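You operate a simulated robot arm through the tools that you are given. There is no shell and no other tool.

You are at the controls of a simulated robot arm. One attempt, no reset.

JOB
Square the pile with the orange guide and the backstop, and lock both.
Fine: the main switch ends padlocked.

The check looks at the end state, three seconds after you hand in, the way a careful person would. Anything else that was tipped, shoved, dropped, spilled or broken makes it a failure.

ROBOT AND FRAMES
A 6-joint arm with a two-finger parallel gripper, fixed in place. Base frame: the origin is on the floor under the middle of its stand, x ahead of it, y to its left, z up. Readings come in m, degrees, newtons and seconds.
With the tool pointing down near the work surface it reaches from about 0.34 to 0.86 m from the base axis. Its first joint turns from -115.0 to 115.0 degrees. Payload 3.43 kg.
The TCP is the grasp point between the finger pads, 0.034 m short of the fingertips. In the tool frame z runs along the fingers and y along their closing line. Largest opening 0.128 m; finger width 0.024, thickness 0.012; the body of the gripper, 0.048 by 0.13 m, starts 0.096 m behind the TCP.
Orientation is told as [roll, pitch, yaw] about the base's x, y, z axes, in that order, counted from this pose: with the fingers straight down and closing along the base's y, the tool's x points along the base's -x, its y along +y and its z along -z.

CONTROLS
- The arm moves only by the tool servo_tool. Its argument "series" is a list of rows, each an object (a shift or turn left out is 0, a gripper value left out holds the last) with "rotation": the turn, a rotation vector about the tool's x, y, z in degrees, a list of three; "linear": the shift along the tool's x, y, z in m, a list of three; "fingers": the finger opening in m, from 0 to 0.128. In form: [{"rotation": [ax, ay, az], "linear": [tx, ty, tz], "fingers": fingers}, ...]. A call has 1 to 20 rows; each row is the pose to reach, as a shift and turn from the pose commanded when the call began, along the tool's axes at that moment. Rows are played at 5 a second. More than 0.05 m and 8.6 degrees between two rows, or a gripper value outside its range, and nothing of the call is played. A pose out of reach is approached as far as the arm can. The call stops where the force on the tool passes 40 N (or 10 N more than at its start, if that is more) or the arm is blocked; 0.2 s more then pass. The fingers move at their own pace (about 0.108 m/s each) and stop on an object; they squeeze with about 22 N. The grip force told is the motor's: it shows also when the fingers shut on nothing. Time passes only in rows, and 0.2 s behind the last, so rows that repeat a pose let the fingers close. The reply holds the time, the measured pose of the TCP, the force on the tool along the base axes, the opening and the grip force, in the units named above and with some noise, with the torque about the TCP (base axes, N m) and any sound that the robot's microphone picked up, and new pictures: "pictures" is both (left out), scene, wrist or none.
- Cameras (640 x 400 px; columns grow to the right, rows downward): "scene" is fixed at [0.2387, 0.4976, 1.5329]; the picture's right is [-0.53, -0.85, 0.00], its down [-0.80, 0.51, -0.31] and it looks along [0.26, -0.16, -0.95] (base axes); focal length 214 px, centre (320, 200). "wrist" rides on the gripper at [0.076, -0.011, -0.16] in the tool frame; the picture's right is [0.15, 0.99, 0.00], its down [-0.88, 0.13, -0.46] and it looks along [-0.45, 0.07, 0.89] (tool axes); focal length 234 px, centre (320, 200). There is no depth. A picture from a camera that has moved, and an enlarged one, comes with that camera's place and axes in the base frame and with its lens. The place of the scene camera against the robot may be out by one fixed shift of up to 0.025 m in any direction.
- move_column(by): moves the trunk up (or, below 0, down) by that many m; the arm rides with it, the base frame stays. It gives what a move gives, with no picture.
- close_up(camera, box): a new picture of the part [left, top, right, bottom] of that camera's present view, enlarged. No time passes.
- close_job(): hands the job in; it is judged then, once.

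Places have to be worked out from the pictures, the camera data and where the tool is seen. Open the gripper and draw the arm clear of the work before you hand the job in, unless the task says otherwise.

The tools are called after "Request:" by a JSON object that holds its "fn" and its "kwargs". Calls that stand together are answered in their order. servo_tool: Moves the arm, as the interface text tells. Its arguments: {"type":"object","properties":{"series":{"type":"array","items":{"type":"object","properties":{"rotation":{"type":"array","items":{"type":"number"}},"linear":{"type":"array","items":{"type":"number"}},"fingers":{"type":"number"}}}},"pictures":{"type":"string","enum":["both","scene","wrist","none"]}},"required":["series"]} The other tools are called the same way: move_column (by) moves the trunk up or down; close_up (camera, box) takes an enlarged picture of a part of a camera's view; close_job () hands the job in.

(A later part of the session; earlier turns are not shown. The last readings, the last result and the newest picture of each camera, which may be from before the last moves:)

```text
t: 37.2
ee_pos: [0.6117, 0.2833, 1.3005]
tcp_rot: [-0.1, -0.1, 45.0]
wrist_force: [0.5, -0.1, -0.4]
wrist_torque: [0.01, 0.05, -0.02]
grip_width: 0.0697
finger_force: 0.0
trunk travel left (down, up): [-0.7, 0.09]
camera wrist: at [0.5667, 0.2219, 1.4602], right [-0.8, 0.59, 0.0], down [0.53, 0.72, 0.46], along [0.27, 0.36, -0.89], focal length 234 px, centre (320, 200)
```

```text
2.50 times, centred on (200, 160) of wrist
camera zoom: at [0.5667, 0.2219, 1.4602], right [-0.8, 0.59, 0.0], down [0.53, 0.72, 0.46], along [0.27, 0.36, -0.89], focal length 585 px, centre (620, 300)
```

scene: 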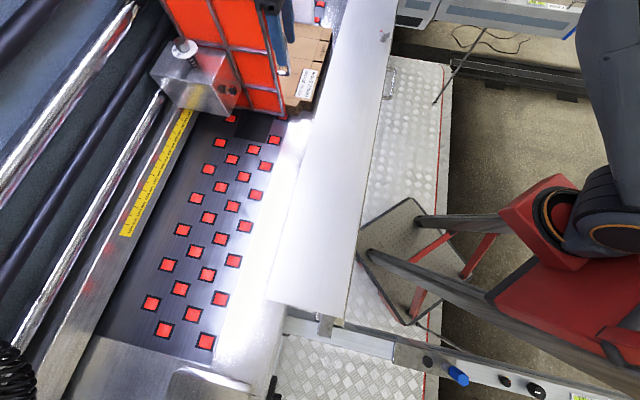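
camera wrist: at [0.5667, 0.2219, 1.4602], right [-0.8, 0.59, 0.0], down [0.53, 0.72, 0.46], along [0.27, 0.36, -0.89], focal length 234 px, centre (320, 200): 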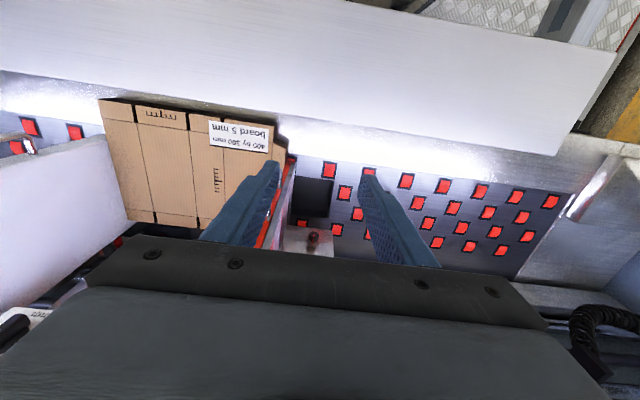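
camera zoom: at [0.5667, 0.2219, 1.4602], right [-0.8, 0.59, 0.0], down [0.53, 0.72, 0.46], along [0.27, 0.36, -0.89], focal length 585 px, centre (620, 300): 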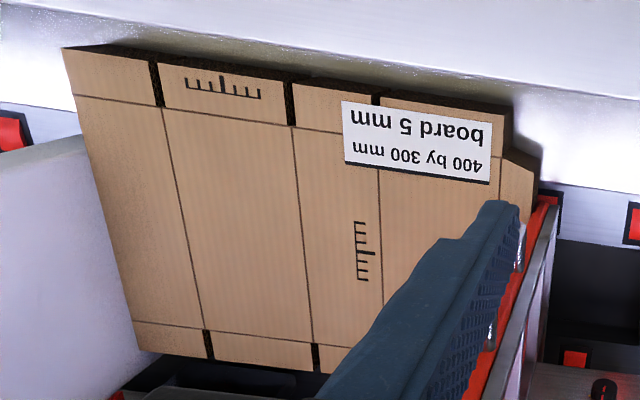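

Knob axis is around u≈0.215, z≈1.06, with the knob face at n≈0.84 and its red mark at 12 o'clock, unscrewed. I'll tilt the tool to horizontal pointing at the knob while still well back from it.

Request:
{"fn": "servo_tool", "kwargs": {"series": [{"linear": [-0.003, 0.002, 0.005], "rotation": [0, -7.5, 0]}, {"linear": [-0.006, 0.004, 0.01], "rotation": [0, -15, 0]}, {"linear": [-0.009, 0.006, 0.015], "rotation": [0, -22.5, 0]}, {"linear": [-0.012, 0.008, 0.02], "rotation": [0, -30, 0]}, {"linear": [-0.015, 0.01, 0.025], "rotation": [0, -37.5, 0]}, {"linear": [-0.018, 0.012, 0.03], "rotation": [0, -45, 0]}, {"linear": [-0.021, 0.014, 0.035], "rotation": [0, -52.5, 0]}, {"linear": [-0.024, 0.016, 0.04], "rotation": [0, -60, 0]}, {"linear": [-0.027, 0.018, 0.045], "rotation": [0, -67.5, 0]}, {"linear": [-0.03, 0.018, 0.05], "rotation": [0, -75, 0]}, {"linear": [-0.03, 0.018, 0.055], "rotation": [0, -82.5, 0]}, {"linear": [-0.03, 0.018, 0.06], "rotation": [0, -90, 0]}, {"linear": [-0.03, 0.018, 0.06], "rotation": [0, -90, 0]}], "pictures": "both"}}

```text
t: 40.0
ee_pos: [0.6181, 0.3167, 1.2407]
tcp_rot: [-109.8, -89.8, 154.8]
wrist_force: [-0.8, 0.1, 0.4]
wrist_torque: [-0.01, 0.0, 0.01]
grip_width: 0.07
finger_force: 0.0
trunk travel left (down, up): [-0.7, 0.09]
camera wrist: at [0.5146, 0.1963, 1.1659], right [-0.7, 0.7, -0.15], down [-0.42, -0.23, 0.88], along [0.58, 0.68, 0.45], focal length 234 px, centre (320, 200)
```

scene: 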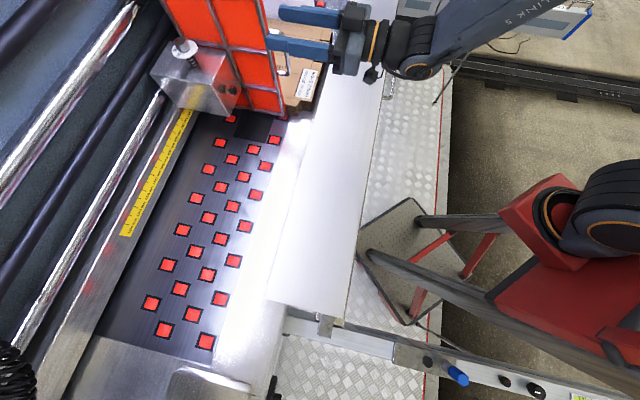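
wrist: 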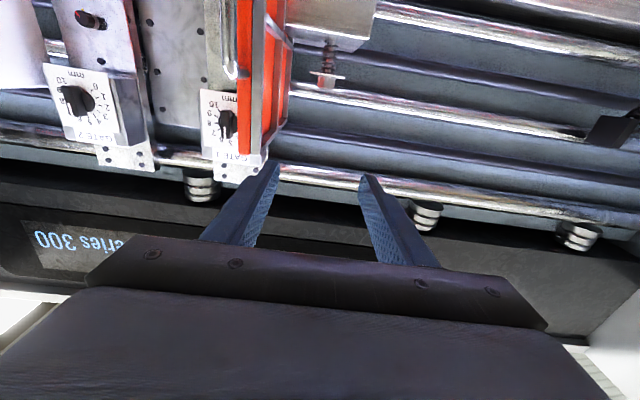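

Horizontal reach works. I'll lower to the knob's height while staying well back from it, with a narrower finger opening, then look along the tool axis.

Request:
{"fn": "servo_tool", "kwargs": {"series": [{"linear": [0.04, 0, 0.0], "fingers": 0.05}, {"linear": [0.08, 0, 0.01]}, {"linear": [0.12, -0.001, 0.015]}, {"linear": [0.15, -0.0015, 0.02]}, {"linear": [0.176, -0.0015, 0.025]}, {"linear": [0.176, -0.0015, 0.025]}], "pictures": "both"}}

```text
t: 41.4
ee_pos: [0.6444, 0.3337, 1.0696]
tcp_rot: [73.1, -89.7, -27.6]
wrist_force: [-0.7, -0.6, 0.3]
wrist_torque: [-0.01, 0.01, 0.01]
grip_width: 0.05
finger_force: 0.1
out of reach, approached as far as the arm can: row 5, 6
trunk travel left (down, up): [-0.7, 0.09]
camera wrist: at [0.5401, 0.2117, 0.9952], right [-0.7, 0.7, -0.14], down [-0.41, -0.24, 0.88], along [0.58, 0.68, 0.45], focal length 234 px, centre (320, 200)
```

scene: 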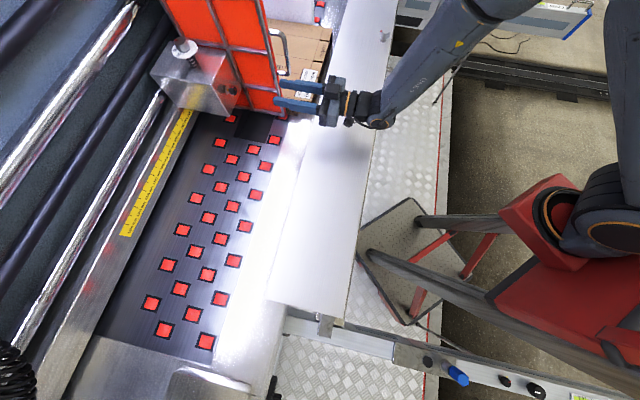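
wrist: 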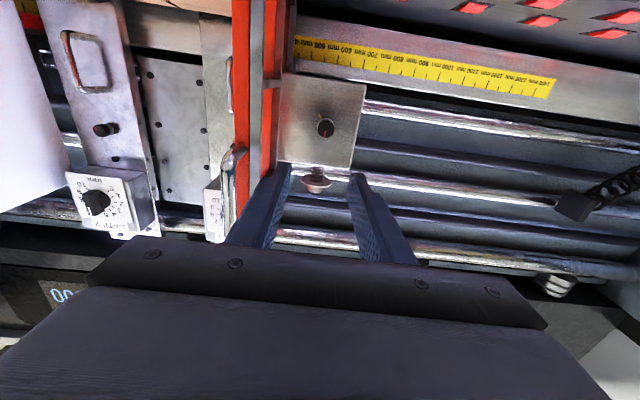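

The knob appears slightly below my tool axis. I'll zoom in to triangulate its height against the earlier overhead view.

Request:
{"fn": "close_up", "kwargs": {"camera": "wrist", "box": [270, 70, 380, 200]}}

Request:
{"fn": "close_up", "kwargs": {"camera": "wrist", "box": [310, 110, 342, 142]}}

Request:
{"fn": "close_up", "kwargs": {"camera": "scene", "box": [200, 20, 400, 140]}}

```text
3.08 times, centred on (325, 135) of wrist
camera zoom: at [0.5401, 0.2117, 0.9952], right [-0.7, 0.7, -0.14], down [-0.41, -0.24, 0.88], along [0.58, 0.68, 0.45], focal length 720 px, centre (305, 400)
```

zoom: 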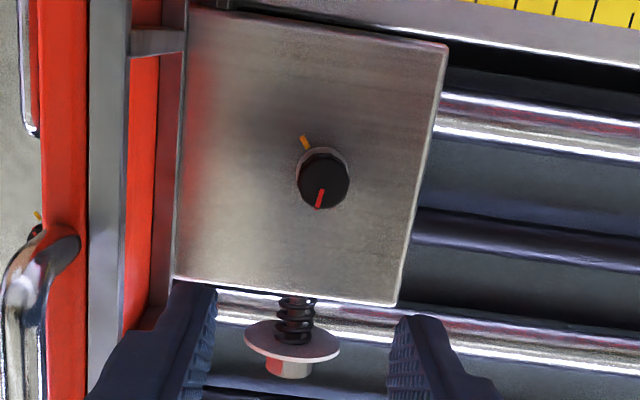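

```text
12.50 times, centred on (326, 126) of wrist
camera zoom: at [0.5401, 0.2117, 0.9952], right [-0.7, 0.7, -0.14], down [-0.41, -0.24, 0.88], along [0.58, 0.68, 0.45], focal length 2927 px, centre (245, 1125)
```

zoom: 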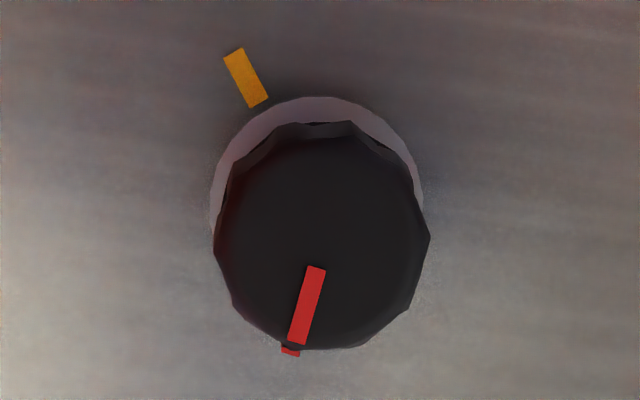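

```text
3.20 times, centred on (300, 80) of scene
camera zoom: at [0.2387, 0.4976, 1.5329], right [-0.53, -0.85, 0.0], down [-0.8, 0.51, -0.31], along [0.26, -0.16, -0.95], focal length 686 px, centre (384, 584)
```

zoom: 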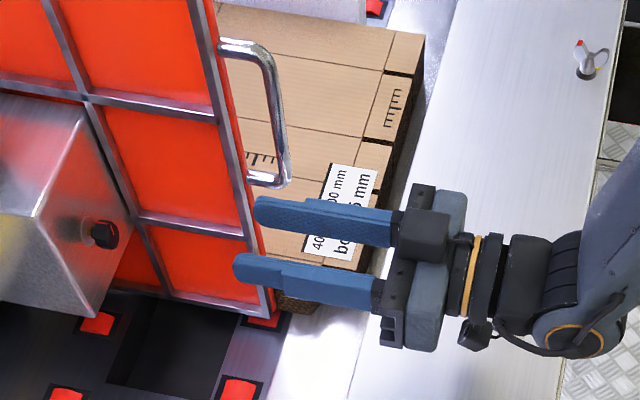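

The knob face is at u≈0.215, n≈0.850, z≈1.051, and it needs about 135° clockwise to reach the yellow mark. The arm hit a limit this low, so I'll raise the hand 0.15 m and then lower the trunk by the same amount.

Request:
{"fn": "servo_tool", "kwargs": {"series": [{"linear": [-0.04, 0, 0]}, {"linear": [-0.08, 0, 0]}, {"linear": [-0.12, 0.002, 0]}, {"linear": [-0.15, 0.004, 0]}], "pictures": "none"}}

Request:
{"fn": "move_column", "kwargs": {"by": -0.15}}

```text
t: 42.4
ee_pos: [0.6414, 0.3332, 1.2189]
tcp_rot: [-69.0, -89.9, 113.9]
wrist_force: [0.4, -0.3, -0.4]
wrist_torque: [-0.01, -0.05, 0.02]
grip_width: 0.0501
finger_force: 0.1
trunk travel left (down, up): [-0.7, 0.09]
```

```text
t: 44.1
ee_pos: [0.6403, 0.3345, 1.0693]
tcp_rot: [-96.9, -89.8, 142.0]
wrist_force: [0.4, -0.4, -0.9]
wrist_torque: [-0.03, 0.01, 0.02]
grip_width: 0.0501
finger_force: 0.1
trunk travel left (down, up): [-0.55, 0.24]
```

The trunk move worked. To keep the gripper body clear of the guide's handle, I'll work the knob with the fingers closer to vertical. First I'll test the roll range here in free space by rotating +125° about the tool axis.

Request:
{"fn": "servo_tool", "kwargs": {"series": [{"linear": [0.004, 0.0, 0], "rotation": [0, 0, 8.3]}, {"linear": [0.008, 0.001, 0], "rotation": [0, 0, 16.6]}, {"linear": [0.012, 0.001, 0], "rotation": [0, 0, 25]}, {"linear": [0.016, 0.001, 0], "rotation": [0, 0, 33.3]}, {"linear": [0.018, 0.001, 0], "rotation": [0, 0, 41.6]}, {"linear": [0.018, 0.001, 0], "rotation": [0, 0, 50]}, {"linear": [0.018, 0.001, 0], "rotation": [0, 0, 58.3]}, {"linear": [0.018, 0.001, 0], "rotation": [0, 0, 66.6]}, {"linear": [0.018, 0.001, 0], "rotation": [0, 0, 75]}, {"linear": [0.018, 0.001, 0], "rotation": [0, 0, 83.3]}, {"linear": [0.018, 0.001, 0], "rotation": [0, 0, 91.6]}, {"linear": [0.018, 0.001, 0], "rotation": [0, 0, 100]}, {"linear": [0.018, 0.001, 0], "rotation": [0, 0, 108.3]}, {"linear": [0.018, 0.001, 0], "rotation": [0, 0, 116.6]}, {"linear": [0.018, 0.001, 0], "rotation": [0, 0, 125]}, {"linear": [0.018, 0.001, 0], "rotation": [0, 0, 125]}], "pictures": "both"}}

```text
t: 47.5
ee_pos: [0.6395, 0.3354, 1.0512]
tcp_rot: [90.0, 34.9, -44.9]
wrist_force: [-0.3, -1.1, 0.4]
wrist_torque: [0.02, -0.02, -0.04]
grip_width: 0.05
finger_force: 0.1
trunk travel left (down, up): [-0.55, 0.24]
camera wrist: at [0.4795, 0.2709, 1.0867], right [0.32, -0.32, 0.89], down [0.24, -0.89, -0.4], along [0.92, 0.34, -0.2], focal length 234 px, centre (320, 200)
```

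scene: 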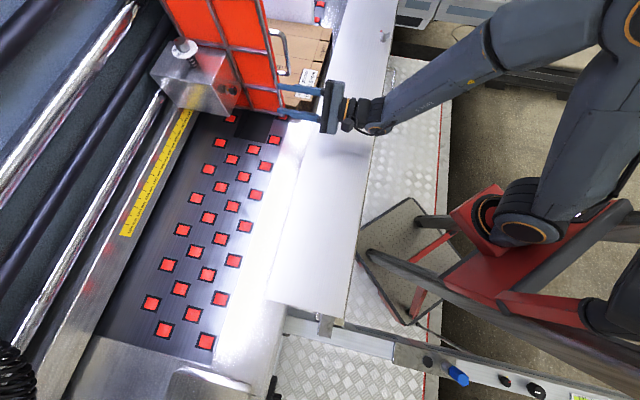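
wrist: 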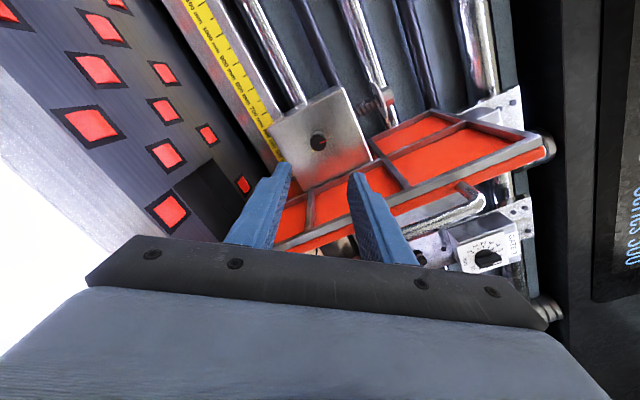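

Roll of +125° works, and the knob appears right on the tool axis. I'll zoom to verify, then roll back to +50° to start the first stroke.

Request:
{"fn": "close_up", "kwargs": {"camera": "wrist", "box": [290, 115, 346, 170]}}

Request:
{"fn": "servo_tool", "kwargs": {"series": [{"rotation": [0, 0, -8.3]}, {"rotation": [0, 0, -16.6]}, {"rotation": [0, 0, -25]}, {"rotation": [0, 0, -33.3]}, {"rotation": [0, 0, -41.6]}, {"rotation": [0, 0, -50]}, {"rotation": [0, 0, -58.3]}, {"rotation": [0, 0, -66.6]}, {"rotation": [0, 0, -75]}, {"rotation": [0, 0, -75]}], "pictures": "wrist"}}

```text
7.27 times, centred on (318, 142) of wrist
camera zoom: at [0.4795, 0.2709, 1.0867], right [0.32, -0.32, 0.89], down [0.24, -0.89, -0.4], along [0.92, 0.34, -0.2], focal length 1703 px, centre (334, 618)
```

zoom: 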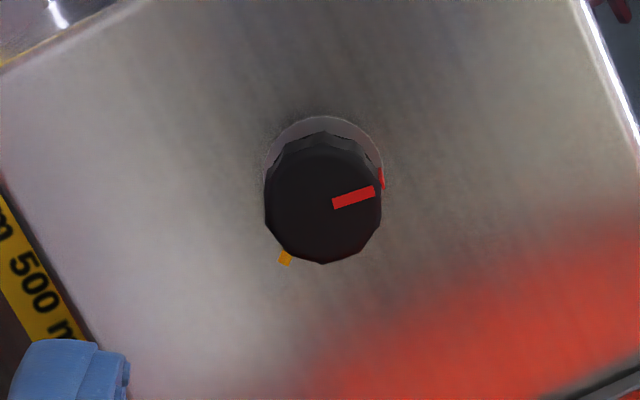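

```text
t: 49.8
ee_pos: [0.6396, 0.3348, 1.0516]
tcp_rot: [90.0, -40.1, -44.9]
wrist_force: [0.1, 0.6, -0.6]
wrist_torque: [0.0, -0.01, -0.01]
grip_width: 0.0498
finger_force: 0.0
trunk travel left (down, up): [-0.55, 0.24]
camera wrist: at [0.4918, 0.2577, 0.9948], right [-0.53, 0.53, 0.66], down [0.09, -0.74, 0.67], along [0.84, 0.42, 0.34], focal length 234 px, centre (320, 200)
```

wrist: 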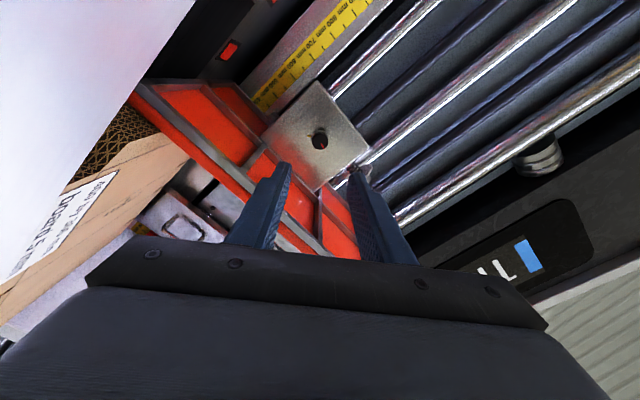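

Alignment is good. I'll advance along the tool axis around the knob, stopping with the fingertips just short of the block's face.

Request:
{"fn": "servo_tool", "kwargs": {"series": [{"linear": [0, 0, 0.04]}, {"linear": [0, 0, 0.08]}, {"linear": [0, 0, 0.11]}, {"linear": [0, 0, 0.13]}, {"linear": [0, 0, 0.1415]}, {"linear": [0, 0, 0.1415]}], "pictures": "both"}}

Request:
{"fn": "close_up", "kwargs": {"camera": "wrist", "box": [240, 100, 400, 220]}}

Request:
{"fn": "close_up", "kwargs": {"camera": "scene", "box": [180, 20, 360, 140]}}

```text
t: 51.1
ee_pos: [0.7416, 0.4344, 1.0511]
tcp_rot: [90.0, -40.2, -44.9]
wrist_force: [0.2, -0.4, 0.6]
wrist_torque: [-0.01, -0.03, 0.03]
grip_width: 0.05
finger_force: 0.0
trunk travel left (down, up): [-0.55, 0.24]
camera wrist: at [0.5924, 0.3584, 0.9938], right [-0.53, 0.53, 0.66], down [0.1, -0.74, 0.67], along [0.84, 0.42, 0.34], focal length 234 px, centre (320, 200)
```

scene: 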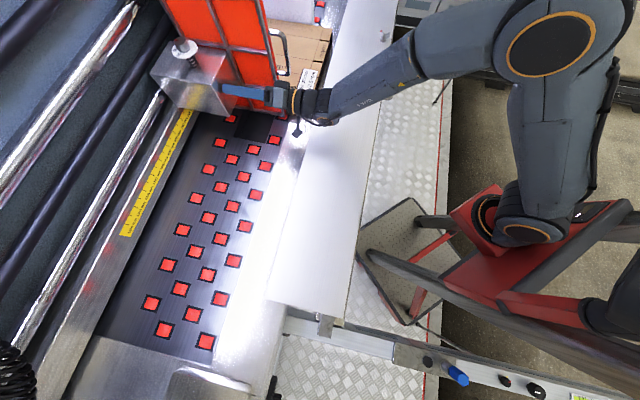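
wrist: 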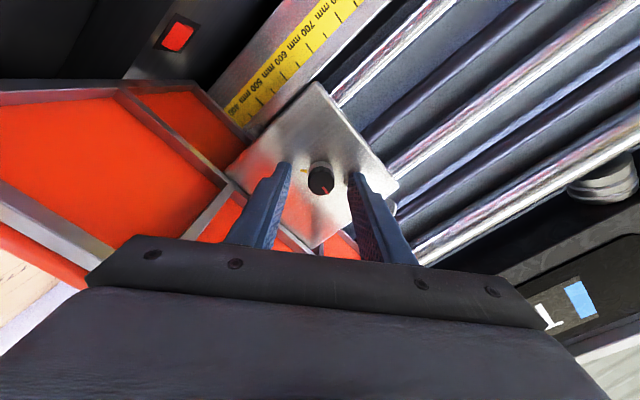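

```text
3.33 times, centred on (320, 160) of wrist
camera zoom: at [0.5924, 0.3584, 0.9938], right [-0.53, 0.53, 0.66], down [0.1, -0.74, 0.67], along [0.84, 0.42, 0.34], focal length 781 px, centre (320, 333)
```

zoom: 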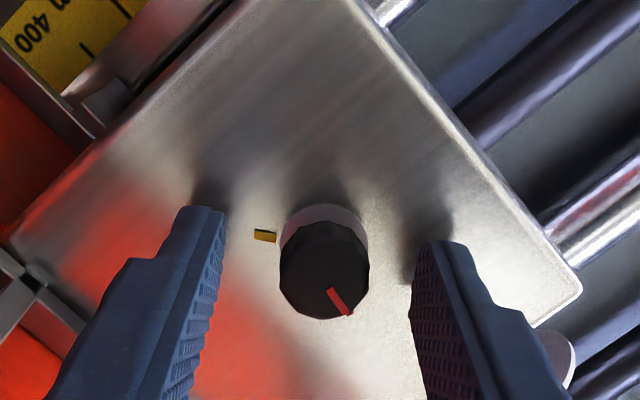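

```text
3.33 times, centred on (270, 80) of scene
camera zoom: at [0.2387, 0.4976, 1.5329], right [-0.53, -0.85, 0.0], down [-0.8, 0.51, -0.31], along [0.26, -0.16, -0.95], focal length 715 px, centre (487, 600)
```

zoom: 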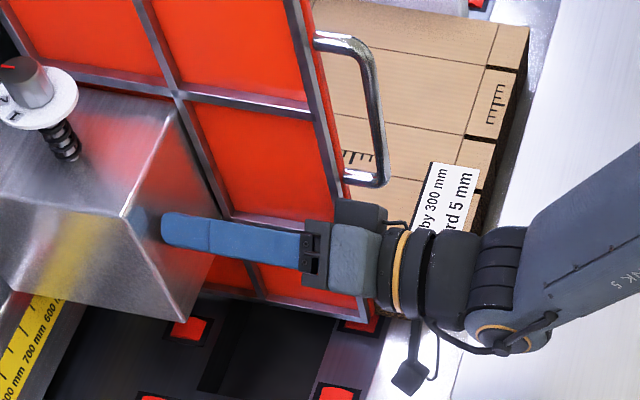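

The knob sits centred between the fingers with about 14 mm overlap. I'll close on it.

Request:
{"fn": "servo_tool", "kwargs": {"series": [{"fingers": 0.03}, {"fingers": 0.0}, {"fingers": 0.0}, {"fingers": 0.0}], "pictures": "none"}}

```text
t: 52.1
ee_pos: [0.7405, 0.4352, 1.0506]
tcp_rot: [90.2, -40.2, -44.9]
wrist_force: [-0.5, 3.3, 4.9]
wrist_torque: [0.0, 0.03, 0.15]
grip_width: 0.0212
finger_force: 44.8
trunk travel left (down, up): [-0.55, 0.24]
```

Gripped the knob (21 mm). I'll turn clockwise, about +tool z, in small steps and check the torque.

Request:
{"fn": "servo_tool", "kwargs": {"series": [{"rotation": [0, 0, 5]}, {"rotation": [0, 0, 10]}, {"rotation": [0, 0, 15]}, {"rotation": [0, 0, 20]}], "pictures": "wrist"}}

Request:
{"fn": "close_up", "kwargs": {"camera": "wrist", "box": [280, 140, 360, 220]}}

```text
t: 53.1
ee_pos: [0.7405, 0.4344, 1.0502]
tcp_rot: [90.0, -20.1, -44.9]
wrist_force: [7.0, 9.1, 1.5]
wrist_torque: [0.05, -0.09, 0.05]
grip_width: 0.0209
finger_force: 44.9
trunk travel left (down, up): [-0.55, 0.24]
camera wrist: at [0.5805, 0.3702, 1.0149], right [-0.34, 0.34, 0.88], down [0.23, -0.87, 0.42], along [0.91, 0.35, 0.22], focal length 234 px, centre (320, 200)
```

wrist: 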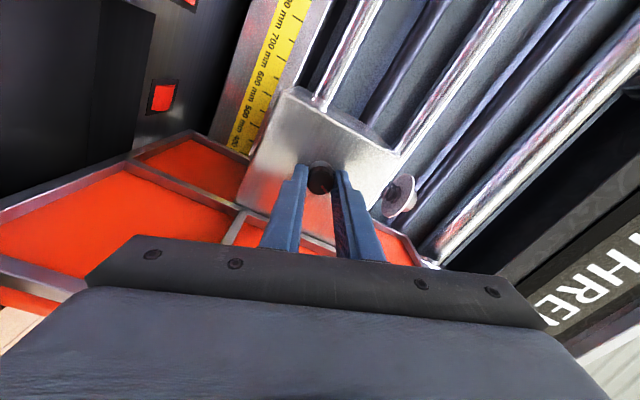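

```text
5.00 times, centred on (320, 180) of wrist
camera zoom: at [0.5805, 0.3702, 1.0149], right [-0.34, 0.34, 0.88], down [0.23, -0.87, 0.42], along [0.91, 0.35, 0.22], focal length 1171 px, centre (320, 300)
```

zoom: 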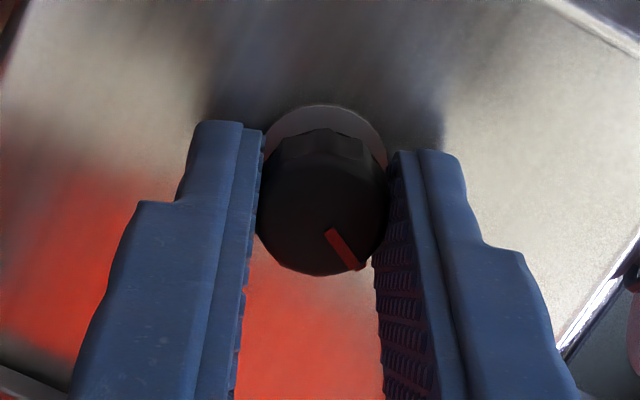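

The knob turns with the grip and pulls inward slightly as it screws in. I'll continue the stroke with a small forward follow.

Request:
{"fn": "servo_tool", "kwargs": {"series": [{"rotation": [0, 0, 6], "linear": [0, 0, 0.0004]}, {"rotation": [0, 0, 12], "linear": [0, 0, 0.0007]}, {"rotation": [0, 0, 18], "linear": [0, 0, 0.001]}, {"rotation": [0, 0, 24], "linear": [0, 0, 0.0013]}, {"rotation": [0, 0, 30], "linear": [0, 0, 0.0015]}], "pictures": "none"}}

```text
t: 54.4
ee_pos: [0.7405, 0.4335, 1.05]
tcp_rot: [89.8, 9.9, -44.8]
wrist_force: [-14.2, -8.3, -6.2]
wrist_torque: [0.06, -0.02, 0.34]
grip_width: 0.0212
finger_force: 44.5
trunk travel left (down, up): [-0.55, 0.24]
```

Request:
{"fn": "servo_tool", "kwargs": {"series": [{"linear": [0, 0, -0.0009]}, {"rotation": [0, 0, 6], "linear": [0, 0, -0.0009]}, {"rotation": [0, 0, 12], "linear": [0, 0, -0.0009]}, {"rotation": [0, 0, 18], "linear": [0, 0, -0.0009]}, {"rotation": [0, 0, 25], "linear": [0, 0, -0.0009]}], "pictures": "wrist"}}

Request:
{"fn": "close_up", "kwargs": {"camera": "wrist", "box": [280, 140, 360, 220]}}

```text
t: 55.5
ee_pos: [0.7393, 0.435, 1.05]
tcp_rot: [89.8, 34.9, -45.0]
wrist_force: [-10.8, -3.9, -24.5]
wrist_torque: [-0.03, -0.09, 0.65]
grip_width: 0.021
finger_force: 45.4
trunk travel left (down, up): [-0.55, 0.24]
camera wrist: at [0.5797, 0.3713, 1.0848], right [0.32, -0.31, 0.89], down [0.24, -0.89, -0.4], along [0.92, 0.34, -0.21], focal length 234 px, centre (320, 200)
```

wrist: 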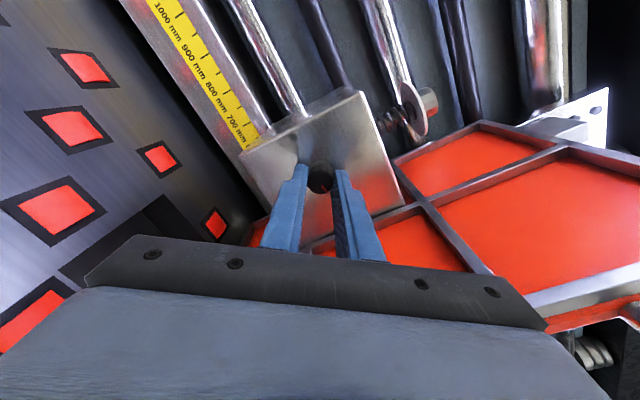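

```text
5.00 times, centred on (320, 180) of wrist
camera zoom: at [0.5797, 0.3713, 1.0848], right [0.32, -0.31, 0.89], down [0.24, -0.89, -0.4], along [0.92, 0.34, -0.21], focal length 1171 px, centre (320, 300)
```

zoom: 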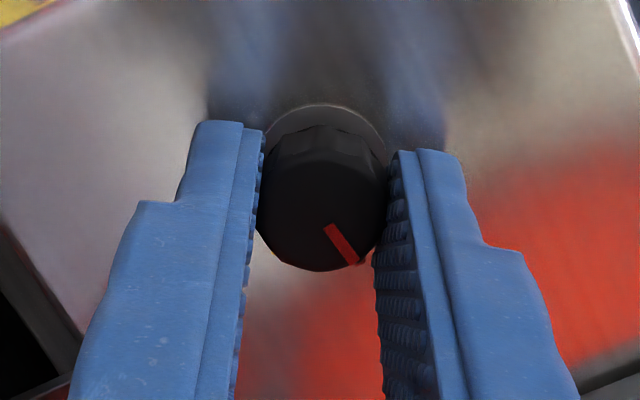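

75° done; the red mark is following. I'll open, roll back 75°, and check the centring before the second stroke.

Request:
{"fn": "servo_tool", "kwargs": {"series": [{"fingers": 0.03}, {"fingers": 0.05}, {"fingers": 0.05}, {"rotation": [0, 0, -8]}, {"rotation": [0, 0, -16]}, {"rotation": [0, 0, -24]}, {"rotation": [0, 0, -32]}, {"rotation": [0, 0, -40]}, {"rotation": [0, 0, -48]}, {"rotation": [0, 0, -56]}, {"rotation": [0, 0, -64]}, {"rotation": [0, 0, -71]}, {"rotation": [0, 0, -71]}], "pictures": "wrist"}}

Request:
{"fn": "close_up", "kwargs": {"camera": "wrist", "box": [280, 140, 360, 220]}}

```text
t: 58.4
ee_pos: [0.7399, 0.4366, 1.0495]
tcp_rot: [90.1, -36.1, -44.9]
wrist_force: [-0.7, -0.4, -0.7]
wrist_torque: [0.01, -0.04, 0.01]
grip_width: 0.0498
finger_force: 0.0
trunk travel left (down, up): [-0.55, 0.24]
camera wrist: at [0.5895, 0.3615, 0.9977], right [-0.5, 0.5, 0.71], down [0.13, -0.77, 0.63], along [0.86, 0.4, 0.32], focal length 234 px, centre (320, 200)
```

wrist: 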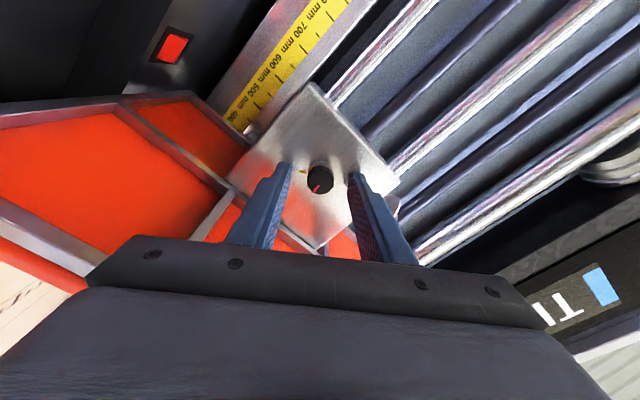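

```text
5.00 times, centred on (320, 180) of wrist
camera zoom: at [0.5895, 0.3615, 0.9977], right [-0.5, 0.5, 0.71], down [0.13, -0.77, 0.63], along [0.86, 0.4, 0.32], focal length 1171 px, centre (320, 300)
```

zoom: 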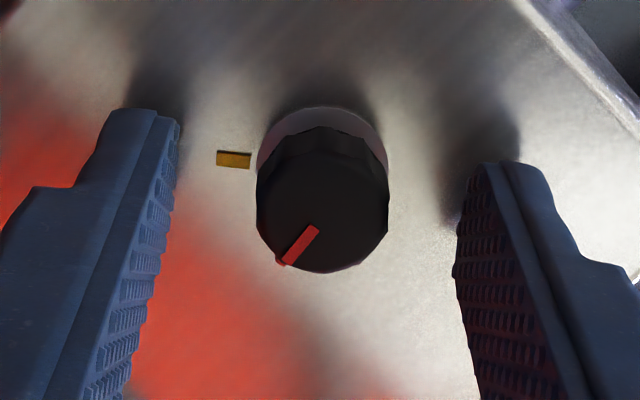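

The red mark is now about 63° short of the yellow. I'll grip again and turn about 60° more, watching for a stop.

Request:
{"fn": "servo_tool", "kwargs": {"series": [{"fingers": 0.03}, {"fingers": 0.0}, {"fingers": 0.0}, {"fingers": 0.0}, {"rotation": [0, 0, 6]}, {"rotation": [0, 0, 12]}, {"rotation": [0, 0, 18]}, {"rotation": [0, 0, 24]}, {"rotation": [0, 0, 30]}, {"rotation": [0, 0, 36]}, {"rotation": [0, 0, 42]}, {"rotation": [0, 0, 48]}, {"rotation": [0, 0, 54]}], "pictures": "wrist"}}

Request:
{"fn": "close_up", "kwargs": {"camera": "wrist", "box": [280, 140, 360, 220]}}

```text
t: 61.1
ee_pos: [0.7407, 0.435, 1.0503]
tcp_rot: [89.9, 18.0, -44.9]
wrist_force: [-3.3, -0.3, -10.4]
wrist_torque: [0.0, -0.13, 1.09]
grip_width: 0.0215
finger_force: 45.4
trunk travel left (down, up): [-0.55, 0.24]
camera wrist: at [0.5747, 0.3763, 1.0635], right [0.12, -0.12, 0.99], down [0.3, -0.94, -0.15], along [0.95, 0.31, -0.08], focal length 234 px, centre (320, 200)
```

wrist: 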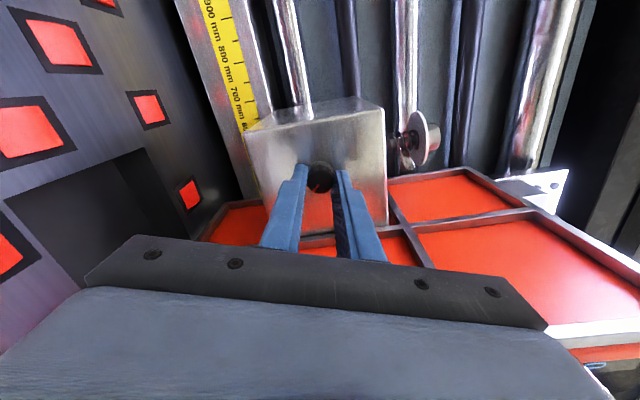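

```text
5.00 times, centred on (320, 180) of wrist
camera zoom: at [0.5747, 0.3763, 1.0635], right [0.12, -0.12, 0.99], down [0.3, -0.94, -0.15], along [0.95, 0.31, -0.08], focal length 1171 px, centre (320, 300)
```

zoom: 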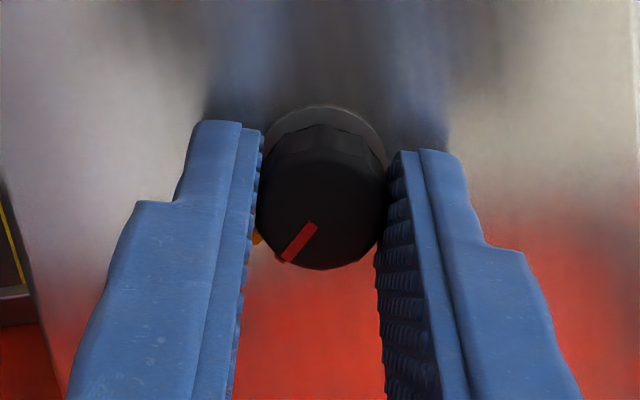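

About 9° remain. I'll turn the final bit and look for the red meeting the yellow.

Request:
{"fn": "servo_tool", "kwargs": {"series": [{"rotation": [0, 0, 3]}, {"rotation": [0, 0, 6]}, {"rotation": [0, 0, 9]}, {"rotation": [0, 0, 9]}], "pictures": "wrist"}}

Request:
{"fn": "close_up", "kwargs": {"camera": "wrist", "box": [300, 160, 340, 200]}}

```text
t: 62.1
ee_pos: [0.7397, 0.4351, 1.05]
tcp_rot: [89.9, 26.9, -44.9]
wrist_force: [-10.9, -4.0, -17.3]
wrist_torque: [-0.05, 0.1, 0.63]
grip_width: 0.0218
finger_force: 45.0
trunk travel left (down, up): [-0.55, 0.24]
camera wrist: at [0.5767, 0.3744, 1.075], right [0.23, -0.22, 0.95], down [0.28, -0.92, -0.28], along [0.93, 0.33, -0.15], focal length 234 px, centre (320, 200)
```

wrist: 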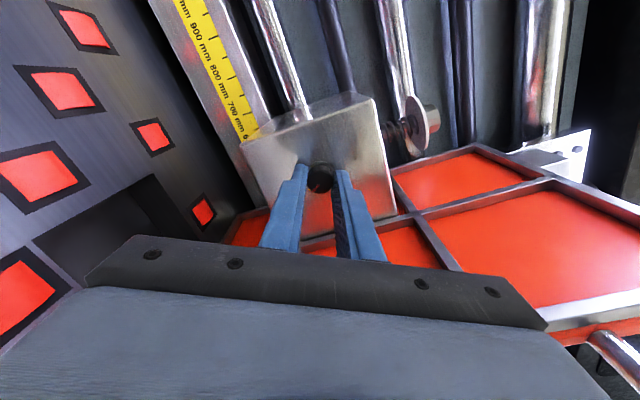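

```text
10.00 times, centred on (320, 180) of wrist
camera zoom: at [0.5767, 0.3744, 1.075], right [0.23, -0.22, 0.95], down [0.28, -0.92, -0.28], along [0.93, 0.33, -0.15], focal length 2342 px, centre (320, 400)
```

zoom: 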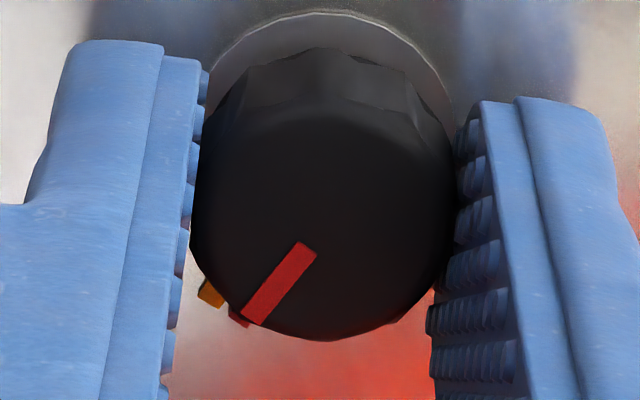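

Allowing for parallax, the red pointer and yellow mark now lie on the same angle. I'll open and back off to verify from a clearer view.

Request:
{"fn": "servo_tool", "kwargs": {"series": [{"fingers": 0.03}, {"fingers": 0.05}, {"fingers": 0.05}, {"linear": [0, 0, -0.03]}, {"linear": [0, 0, -0.07]}, {"linear": [0, 0, -0.11]}, {"linear": [0, 0, -0.14]}], "pictures": "wrist"}}

Request:
{"fn": "close_up", "kwargs": {"camera": "wrist", "box": [300, 120, 340, 160]}}

Request:
{"fn": "close_up", "kwargs": {"camera": "scene", "box": [200, 60, 260, 110]}}

```text
t: 63.8
ee_pos: [0.6436, 0.3345, 1.0513]
tcp_rot: [90.0, 26.7, -44.9]
wrist_force: [-0.3, -0.6, 0.2]
wrist_torque: [0.01, 0.0, -0.01]
grip_width: 0.05
finger_force: 0.1
trunk travel left (down, up): [-0.55, 0.24]
camera wrist: at [0.4796, 0.2738, 1.0757], right [0.22, -0.22, 0.95], down [0.28, -0.92, -0.28], along [0.93, 0.33, -0.14], focal length 234 px, centre (320, 200)
```

wrist: 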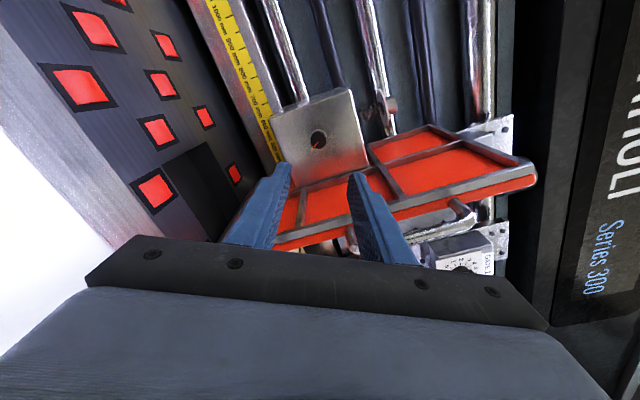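

```text
10.00 times, centred on (320, 140) of wrist
camera zoom: at [0.4796, 0.2738, 1.0757], right [0.22, -0.22, 0.95], down [0.28, -0.92, -0.28], along [0.93, 0.33, -0.14], focal length 2342 px, centre (320, 800)
```

zoom: 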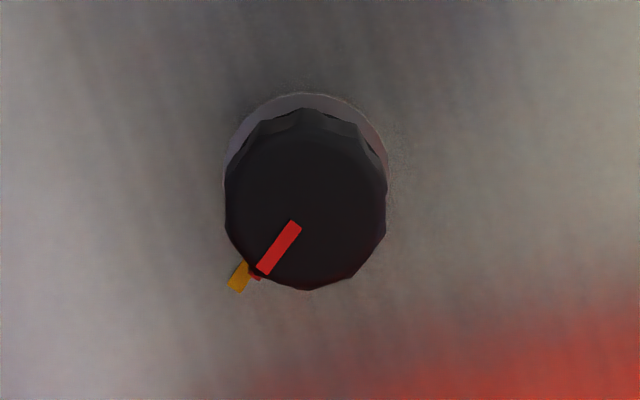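

```text
8.00 times, centred on (230, 85) of scene
camera zoom: at [0.2387, 0.4976, 1.5329], right [-0.53, -0.85, 0.0], down [-0.8, 0.51, -0.31], along [0.26, -0.16, -0.95], focal length 1716 px, centre (1040, 1120)
```

zoom: 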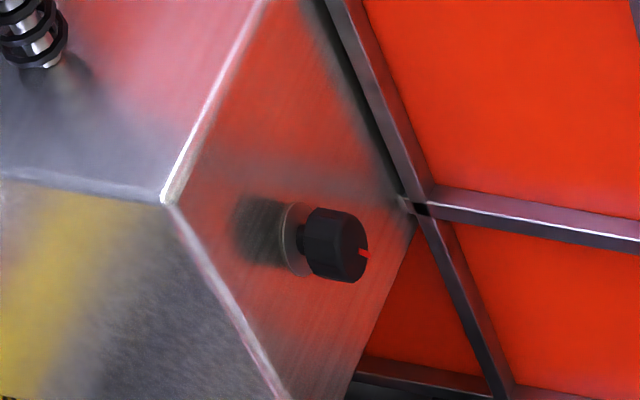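

The guide knob is locked: the red pointer is in line with the yellow mark. Now I'll retreat, lift and unroll the tool, then go in front of the backstop's handle.

Request:
{"fn": "servo_tool", "kwargs": {"series": [{"linear": [0, 0, -0.02], "rotation": [0, 0, -4]}, {"linear": [0.01, 0.02, -0.04], "rotation": [0, 0, -12]}, {"linear": [0.022, 0.045, -0.05], "rotation": [0, 0, -20]}, {"linear": [0.034, 0.068, -0.05], "rotation": [0, 0, -28]}, {"linear": [0.045, 0.09, -0.05], "rotation": [0, 0, -36]}, {"linear": [0.056, 0.112, -0.05], "rotation": [0, 0, -44]}, {"linear": [0.068, 0.135, -0.05], "rotation": [0, 0, -52]}, {"linear": [0.08, 0.158, -0.05], "rotation": [0, 0, -60]}, {"linear": [0.09, 0.179, -0.05], "rotation": [0, 0, -68]}, {"linear": [0.09, 0.179, -0.05], "rotation": [0, 0, -76]}, {"linear": [0.09, 0.179, -0.05], "rotation": [0, 0, -84]}, {"linear": [0.09, 0.179, -0.05], "rotation": [0, 0, -92]}, {"linear": [0.09, 0.179, -0.05], "rotation": [0, 0, -100]}, {"linear": [0.09, 0.179, -0.05], "rotation": [0, 0, -108]}, {"linear": [0.09, 0.179, -0.05], "rotation": [0, 0, -116]}, {"linear": [0.09, 0.179, -0.05], "rotation": [0, 0, -116.7]}], "pictures": "none"}}

```text
t: 67.2
ee_pos: [0.6069, 0.3007, 1.2517]
tcp_rot: [78.7, -89.9, -33.6]
wrist_force: [-0.4, 0.3, -0.5]
wrist_torque: [0.02, 0.01, -0.01]
grip_width: 0.0503
finger_force: 0.1
trunk travel left (down, up): [-0.55, 0.24]
```

Request:
{"fn": "servo_tool", "kwargs": {"series": [{"linear": [0.0, -0.0243, -0.026], "rotation": [0, 7.5, 0], "fingers": 0.0}, {"linear": [0.0, -0.0486, -0.052], "rotation": [0, 15, 0]}, {"linear": [0.01, -0.0729, -0.078], "rotation": [0, 22.5, 0]}, {"linear": [0.02, -0.0972, -0.104], "rotation": [0, 30, 0]}, {"linear": [0.035, -0.1215, -0.13], "rotation": [0, 37.5, 0]}, {"linear": [0.05, -0.1458, -0.156], "rotation": [0, 45, 0]}, {"linear": [0.065, -0.17, -0.182], "rotation": [0, 52.5, 0]}, {"linear": [0.08, -0.1943, -0.208], "rotation": [0, 60, 0]}, {"linear": [0.095, -0.2186, -0.234], "rotation": [0, 67.5, 0]}, {"linear": [0.11, -0.243, -0.26], "rotation": [0, 75, 0]}, {"linear": [0.12, -0.2672, -0.286], "rotation": [0, 82.5, 0]}, {"linear": [0.13, -0.2915, -0.312], "rotation": [0, 90, 0]}, {"linear": [0.13, -0.2915, -0.312], "rotation": [0, 90, 0]}], "pictures": "both"}}

```text
t: 70.0
ee_pos: [0.5928, -0.1236, 1.1207]
tcp_rot: [0.1, 0.1, 45.0]
wrist_force: [0.9, -0.6, -0.3]
wrist_torque: [0.01, -0.02, 0.02]
grip_width: 0.0
finger_force: 22.0
trunk travel left (down, up): [-0.55, 0.24]
camera wrist: at [0.548, -0.1851, 1.281], right [-0.8, 0.59, 0.0], down [0.53, 0.72, 0.45], along [0.27, 0.37, -0.89], focal length 234 px, centre (320, 200)
```

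scene: 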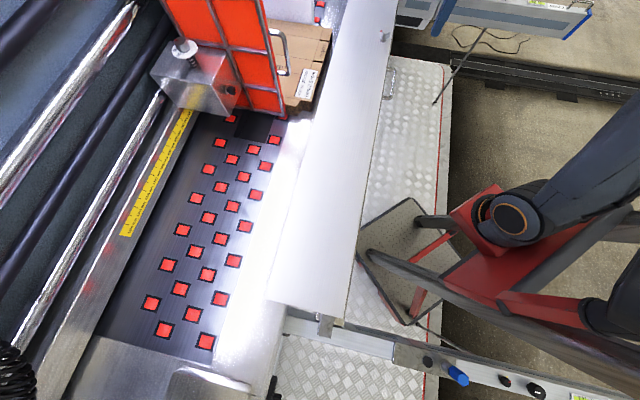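
wrist: 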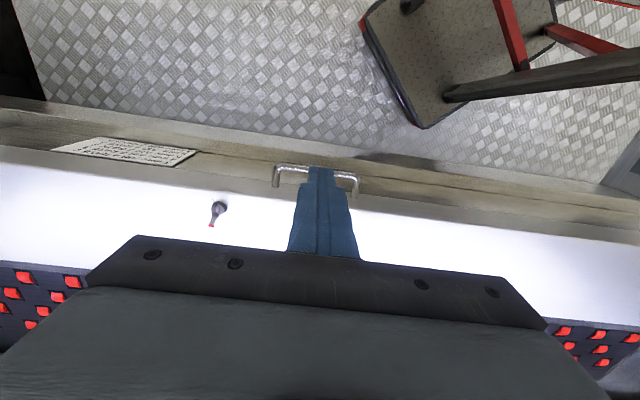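

The hand is in front of and above the backstop's handle. I'll zoom in to judge the handle's height and clearance.

Request:
{"fn": "close_up", "kwargs": {"camera": "wrist", "box": [240, 130, 400, 230]}}

Request:
{"fn": "close_up", "kwargs": {"camera": "wrist", "box": [190, 190, 245, 240]}}

Request:
{"fn": "close_up", "kwargs": {"camera": "wrist", "box": [30, 120, 290, 260]}}

```text
4.00 times, centred on (320, 180) of wrist
camera zoom: at [0.548, -0.1851, 1.281], right [-0.8, 0.59, 0.0], down [0.53, 0.72, 0.45], along [0.27, 0.37, -0.89], focal length 937 px, centre (320, 280)
```

zoom: 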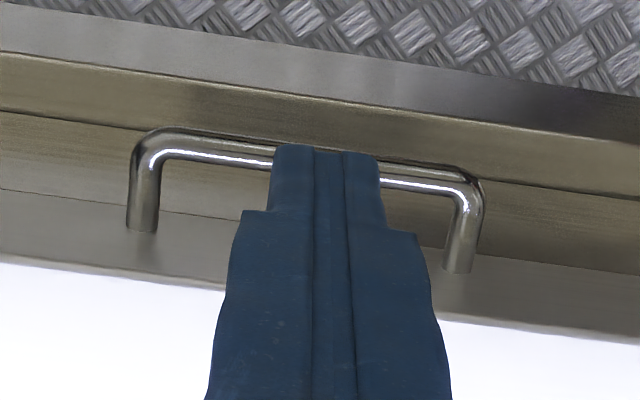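

```text
8.00 times, centred on (218, 215) of wrist
camera zoom: at [0.548, -0.1851, 1.281], right [-0.8, 0.59, 0.0], down [0.53, 0.72, 0.45], along [0.27, 0.37, -0.89], focal length 1873 px, centre (1140, 80)
```

zoom: 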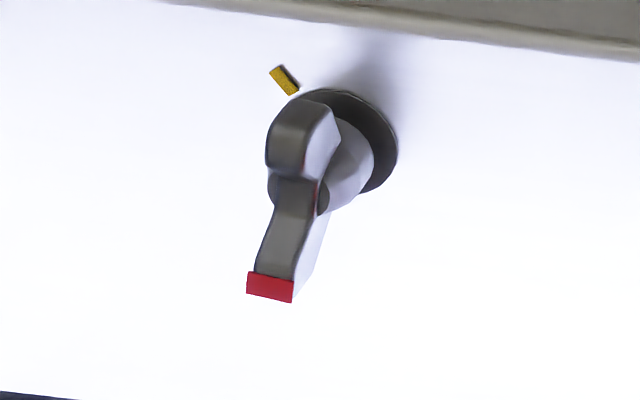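

```text
2.46 times, centred on (160, 190) of wrist
camera zoom: at [0.548, -0.1851, 1.281], right [-0.8, 0.59, 0.0], down [0.53, 0.72, 0.45], along [0.27, 0.37, -0.89], focal length 576 px, centre (714, 225)
```

zoom: 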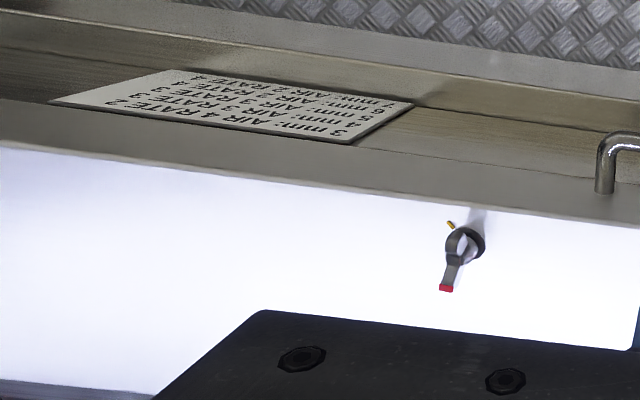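

Handle bar: n≈0.390, z≈0.909; backstop top at z≈0.945. I'll descend in front of the bar with closed fingers so the tips pass just below bar level, staying above the structure underneath.

Request:
{"fn": "servo_tool", "kwargs": {"series": [{"linear": [0, 0, 0.04]}, {"linear": [0, 0, 0.08]}, {"linear": [0, 0, 0.12]}, {"linear": [0, 0, 0.15]}, {"linear": [0, 0, 0.18]}, {"linear": [0, 0, 0.195]}, {"linear": [0, 0, 0.195]}], "pictures": "both"}}

Request:
{"fn": "close_up", "kwargs": {"camera": "scene", "box": [340, 20, 480, 120]}}

```text
t: 71.5
ee_pos: [0.5922, -0.1257, 0.9257]
tcp_rot: [0.1, 0.0, 45.0]
wrist_force: [0.2, 0.6, 0.3]
wrist_torque: [-0.01, 0.0, 0.0]
grip_width: 0.0
finger_force: 21.8
trunk travel left (down, up): [-0.55, 0.24]
camera wrist: at [0.5476, -0.1871, 1.0859], right [-0.8, 0.59, 0.0], down [0.53, 0.71, 0.46], along [0.27, 0.37, -0.89], focal length 234 px, centre (320, 200)
```

scene: 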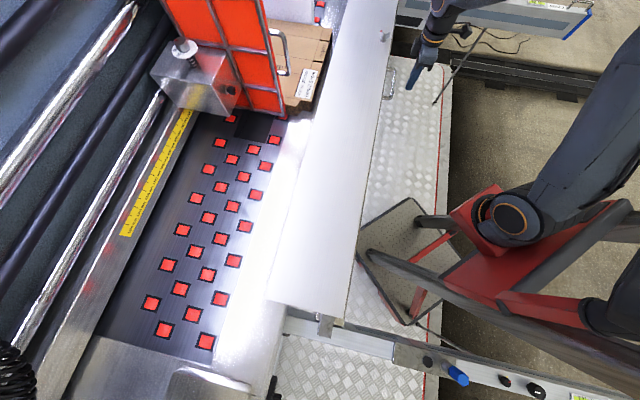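
wrist: 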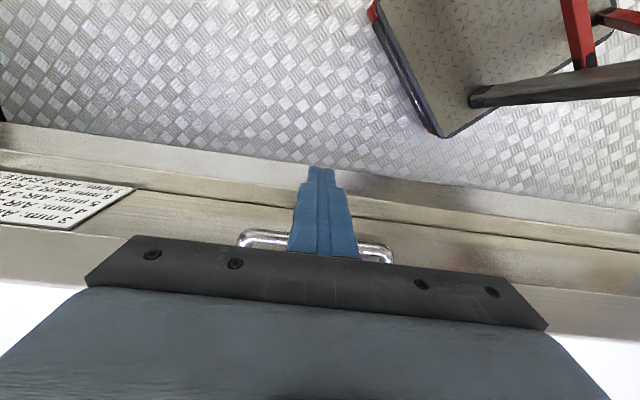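

```text
4.00 times, centred on (410, 70) of scene
camera zoom: at [0.2387, 0.4976, 1.5329], right [-0.53, -0.85, 0.0], down [-0.8, 0.51, -0.31], along [0.26, -0.16, -0.95], focal length 858 px, centre (-40, 720)
```

zoom: 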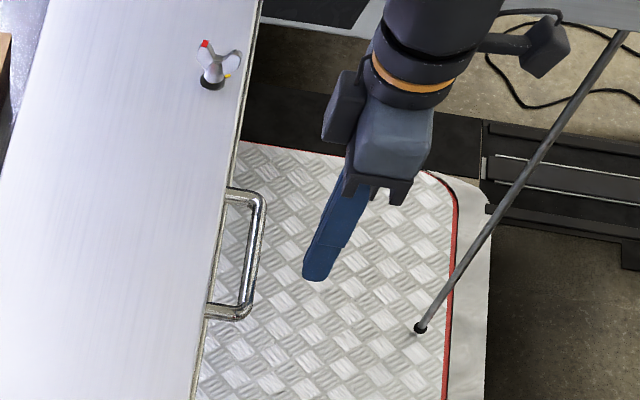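

Request:
{"fn": "servo_tool", "kwargs": {"series": [{"linear": [-0.015, 0, 0]}, {"linear": [-0.03, 0, 0]}, {"linear": [-0.038, 0, 0]}, {"linear": [-0.042, 0, 0]}, {"linear": [-0.046, 0, 0]}, {"linear": [-0.05, 0, 0]}], "pictures": "scene"}}

Request:
{"fn": "close_up", "kwargs": {"camera": "scene", "box": [340, 20, 480, 120]}}

```text
t: 73.0
ee_pos: [0.6265, -0.0888, 0.9253]
tcp_rot: [0.1, -0.1, 45.0]
wrist_force: [-0.9, -3.1, -0.8]
wrist_torque: [-0.08, 0.06, 0.03]
grip_width: 0.0
finger_force: 21.7
trunk travel left (down, up): [-0.55, 0.24]
```

scene: 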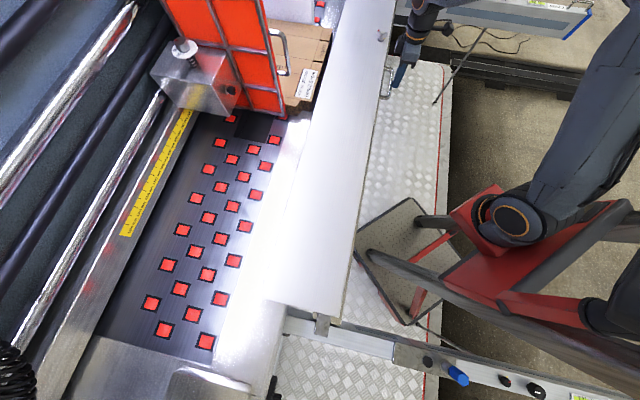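

```text
4.00 times, centred on (410, 70) of scene
camera zoom: at [0.2387, 0.4976, 1.5329], right [-0.53, -0.85, 0.0], down [-0.8, 0.51, -0.31], along [0.26, -0.16, -0.95], focal length 858 px, centre (-40, 720)
```

zoom: 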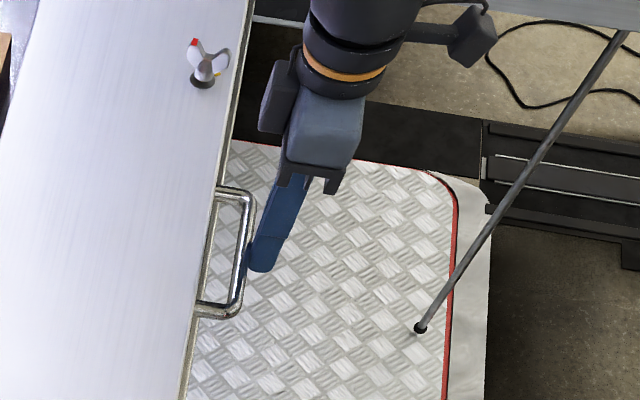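

The backstop slides with about 3 N. I'll continue about 20 mm toward the pile, then use finer steps.

Request:
{"fn": "servo_tool", "kwargs": {"series": [{"linear": [-0.004, 0, 0]}, {"linear": [-0.008, 0, 0]}, {"linear": [-0.012, 0, 0]}, {"linear": [-0.016, 0, 0]}, {"linear": [-0.019, 0, 0]}, {"linear": [-0.022, 0, 0]}], "pictures": "scene"}}

Request:
{"fn": "close_up", "kwargs": {"camera": "scene", "box": [240, 0, 400, 120]}}

```text
t: 74.3
ee_pos: [0.6437, -0.0745, 0.9264]
tcp_rot: [0.1, 0.1, 45.1]
wrist_force: [-3.6, -2.5, 2.0]
wrist_torque: [-0.09, 0.02, 0.0]
grip_width: 0.0
finger_force: 22.2
trunk travel left (down, up): [-0.55, 0.24]
```

scene: 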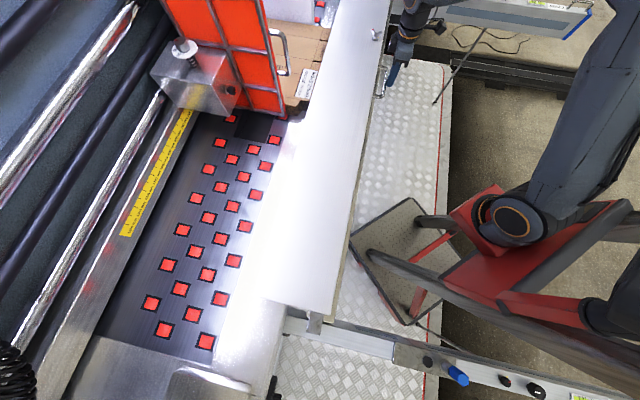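

```text
3.33 times, centred on (320, 60) of scene
camera zoom: at [0.2387, 0.4976, 1.5329], right [-0.53, -0.85, 0.0], down [-0.8, 0.51, -0.31], along [0.26, -0.16, -0.95], focal length 715 px, centre (320, 667)
```

zoom: 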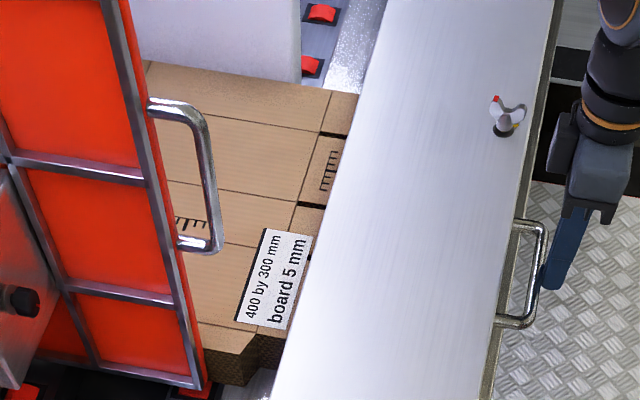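

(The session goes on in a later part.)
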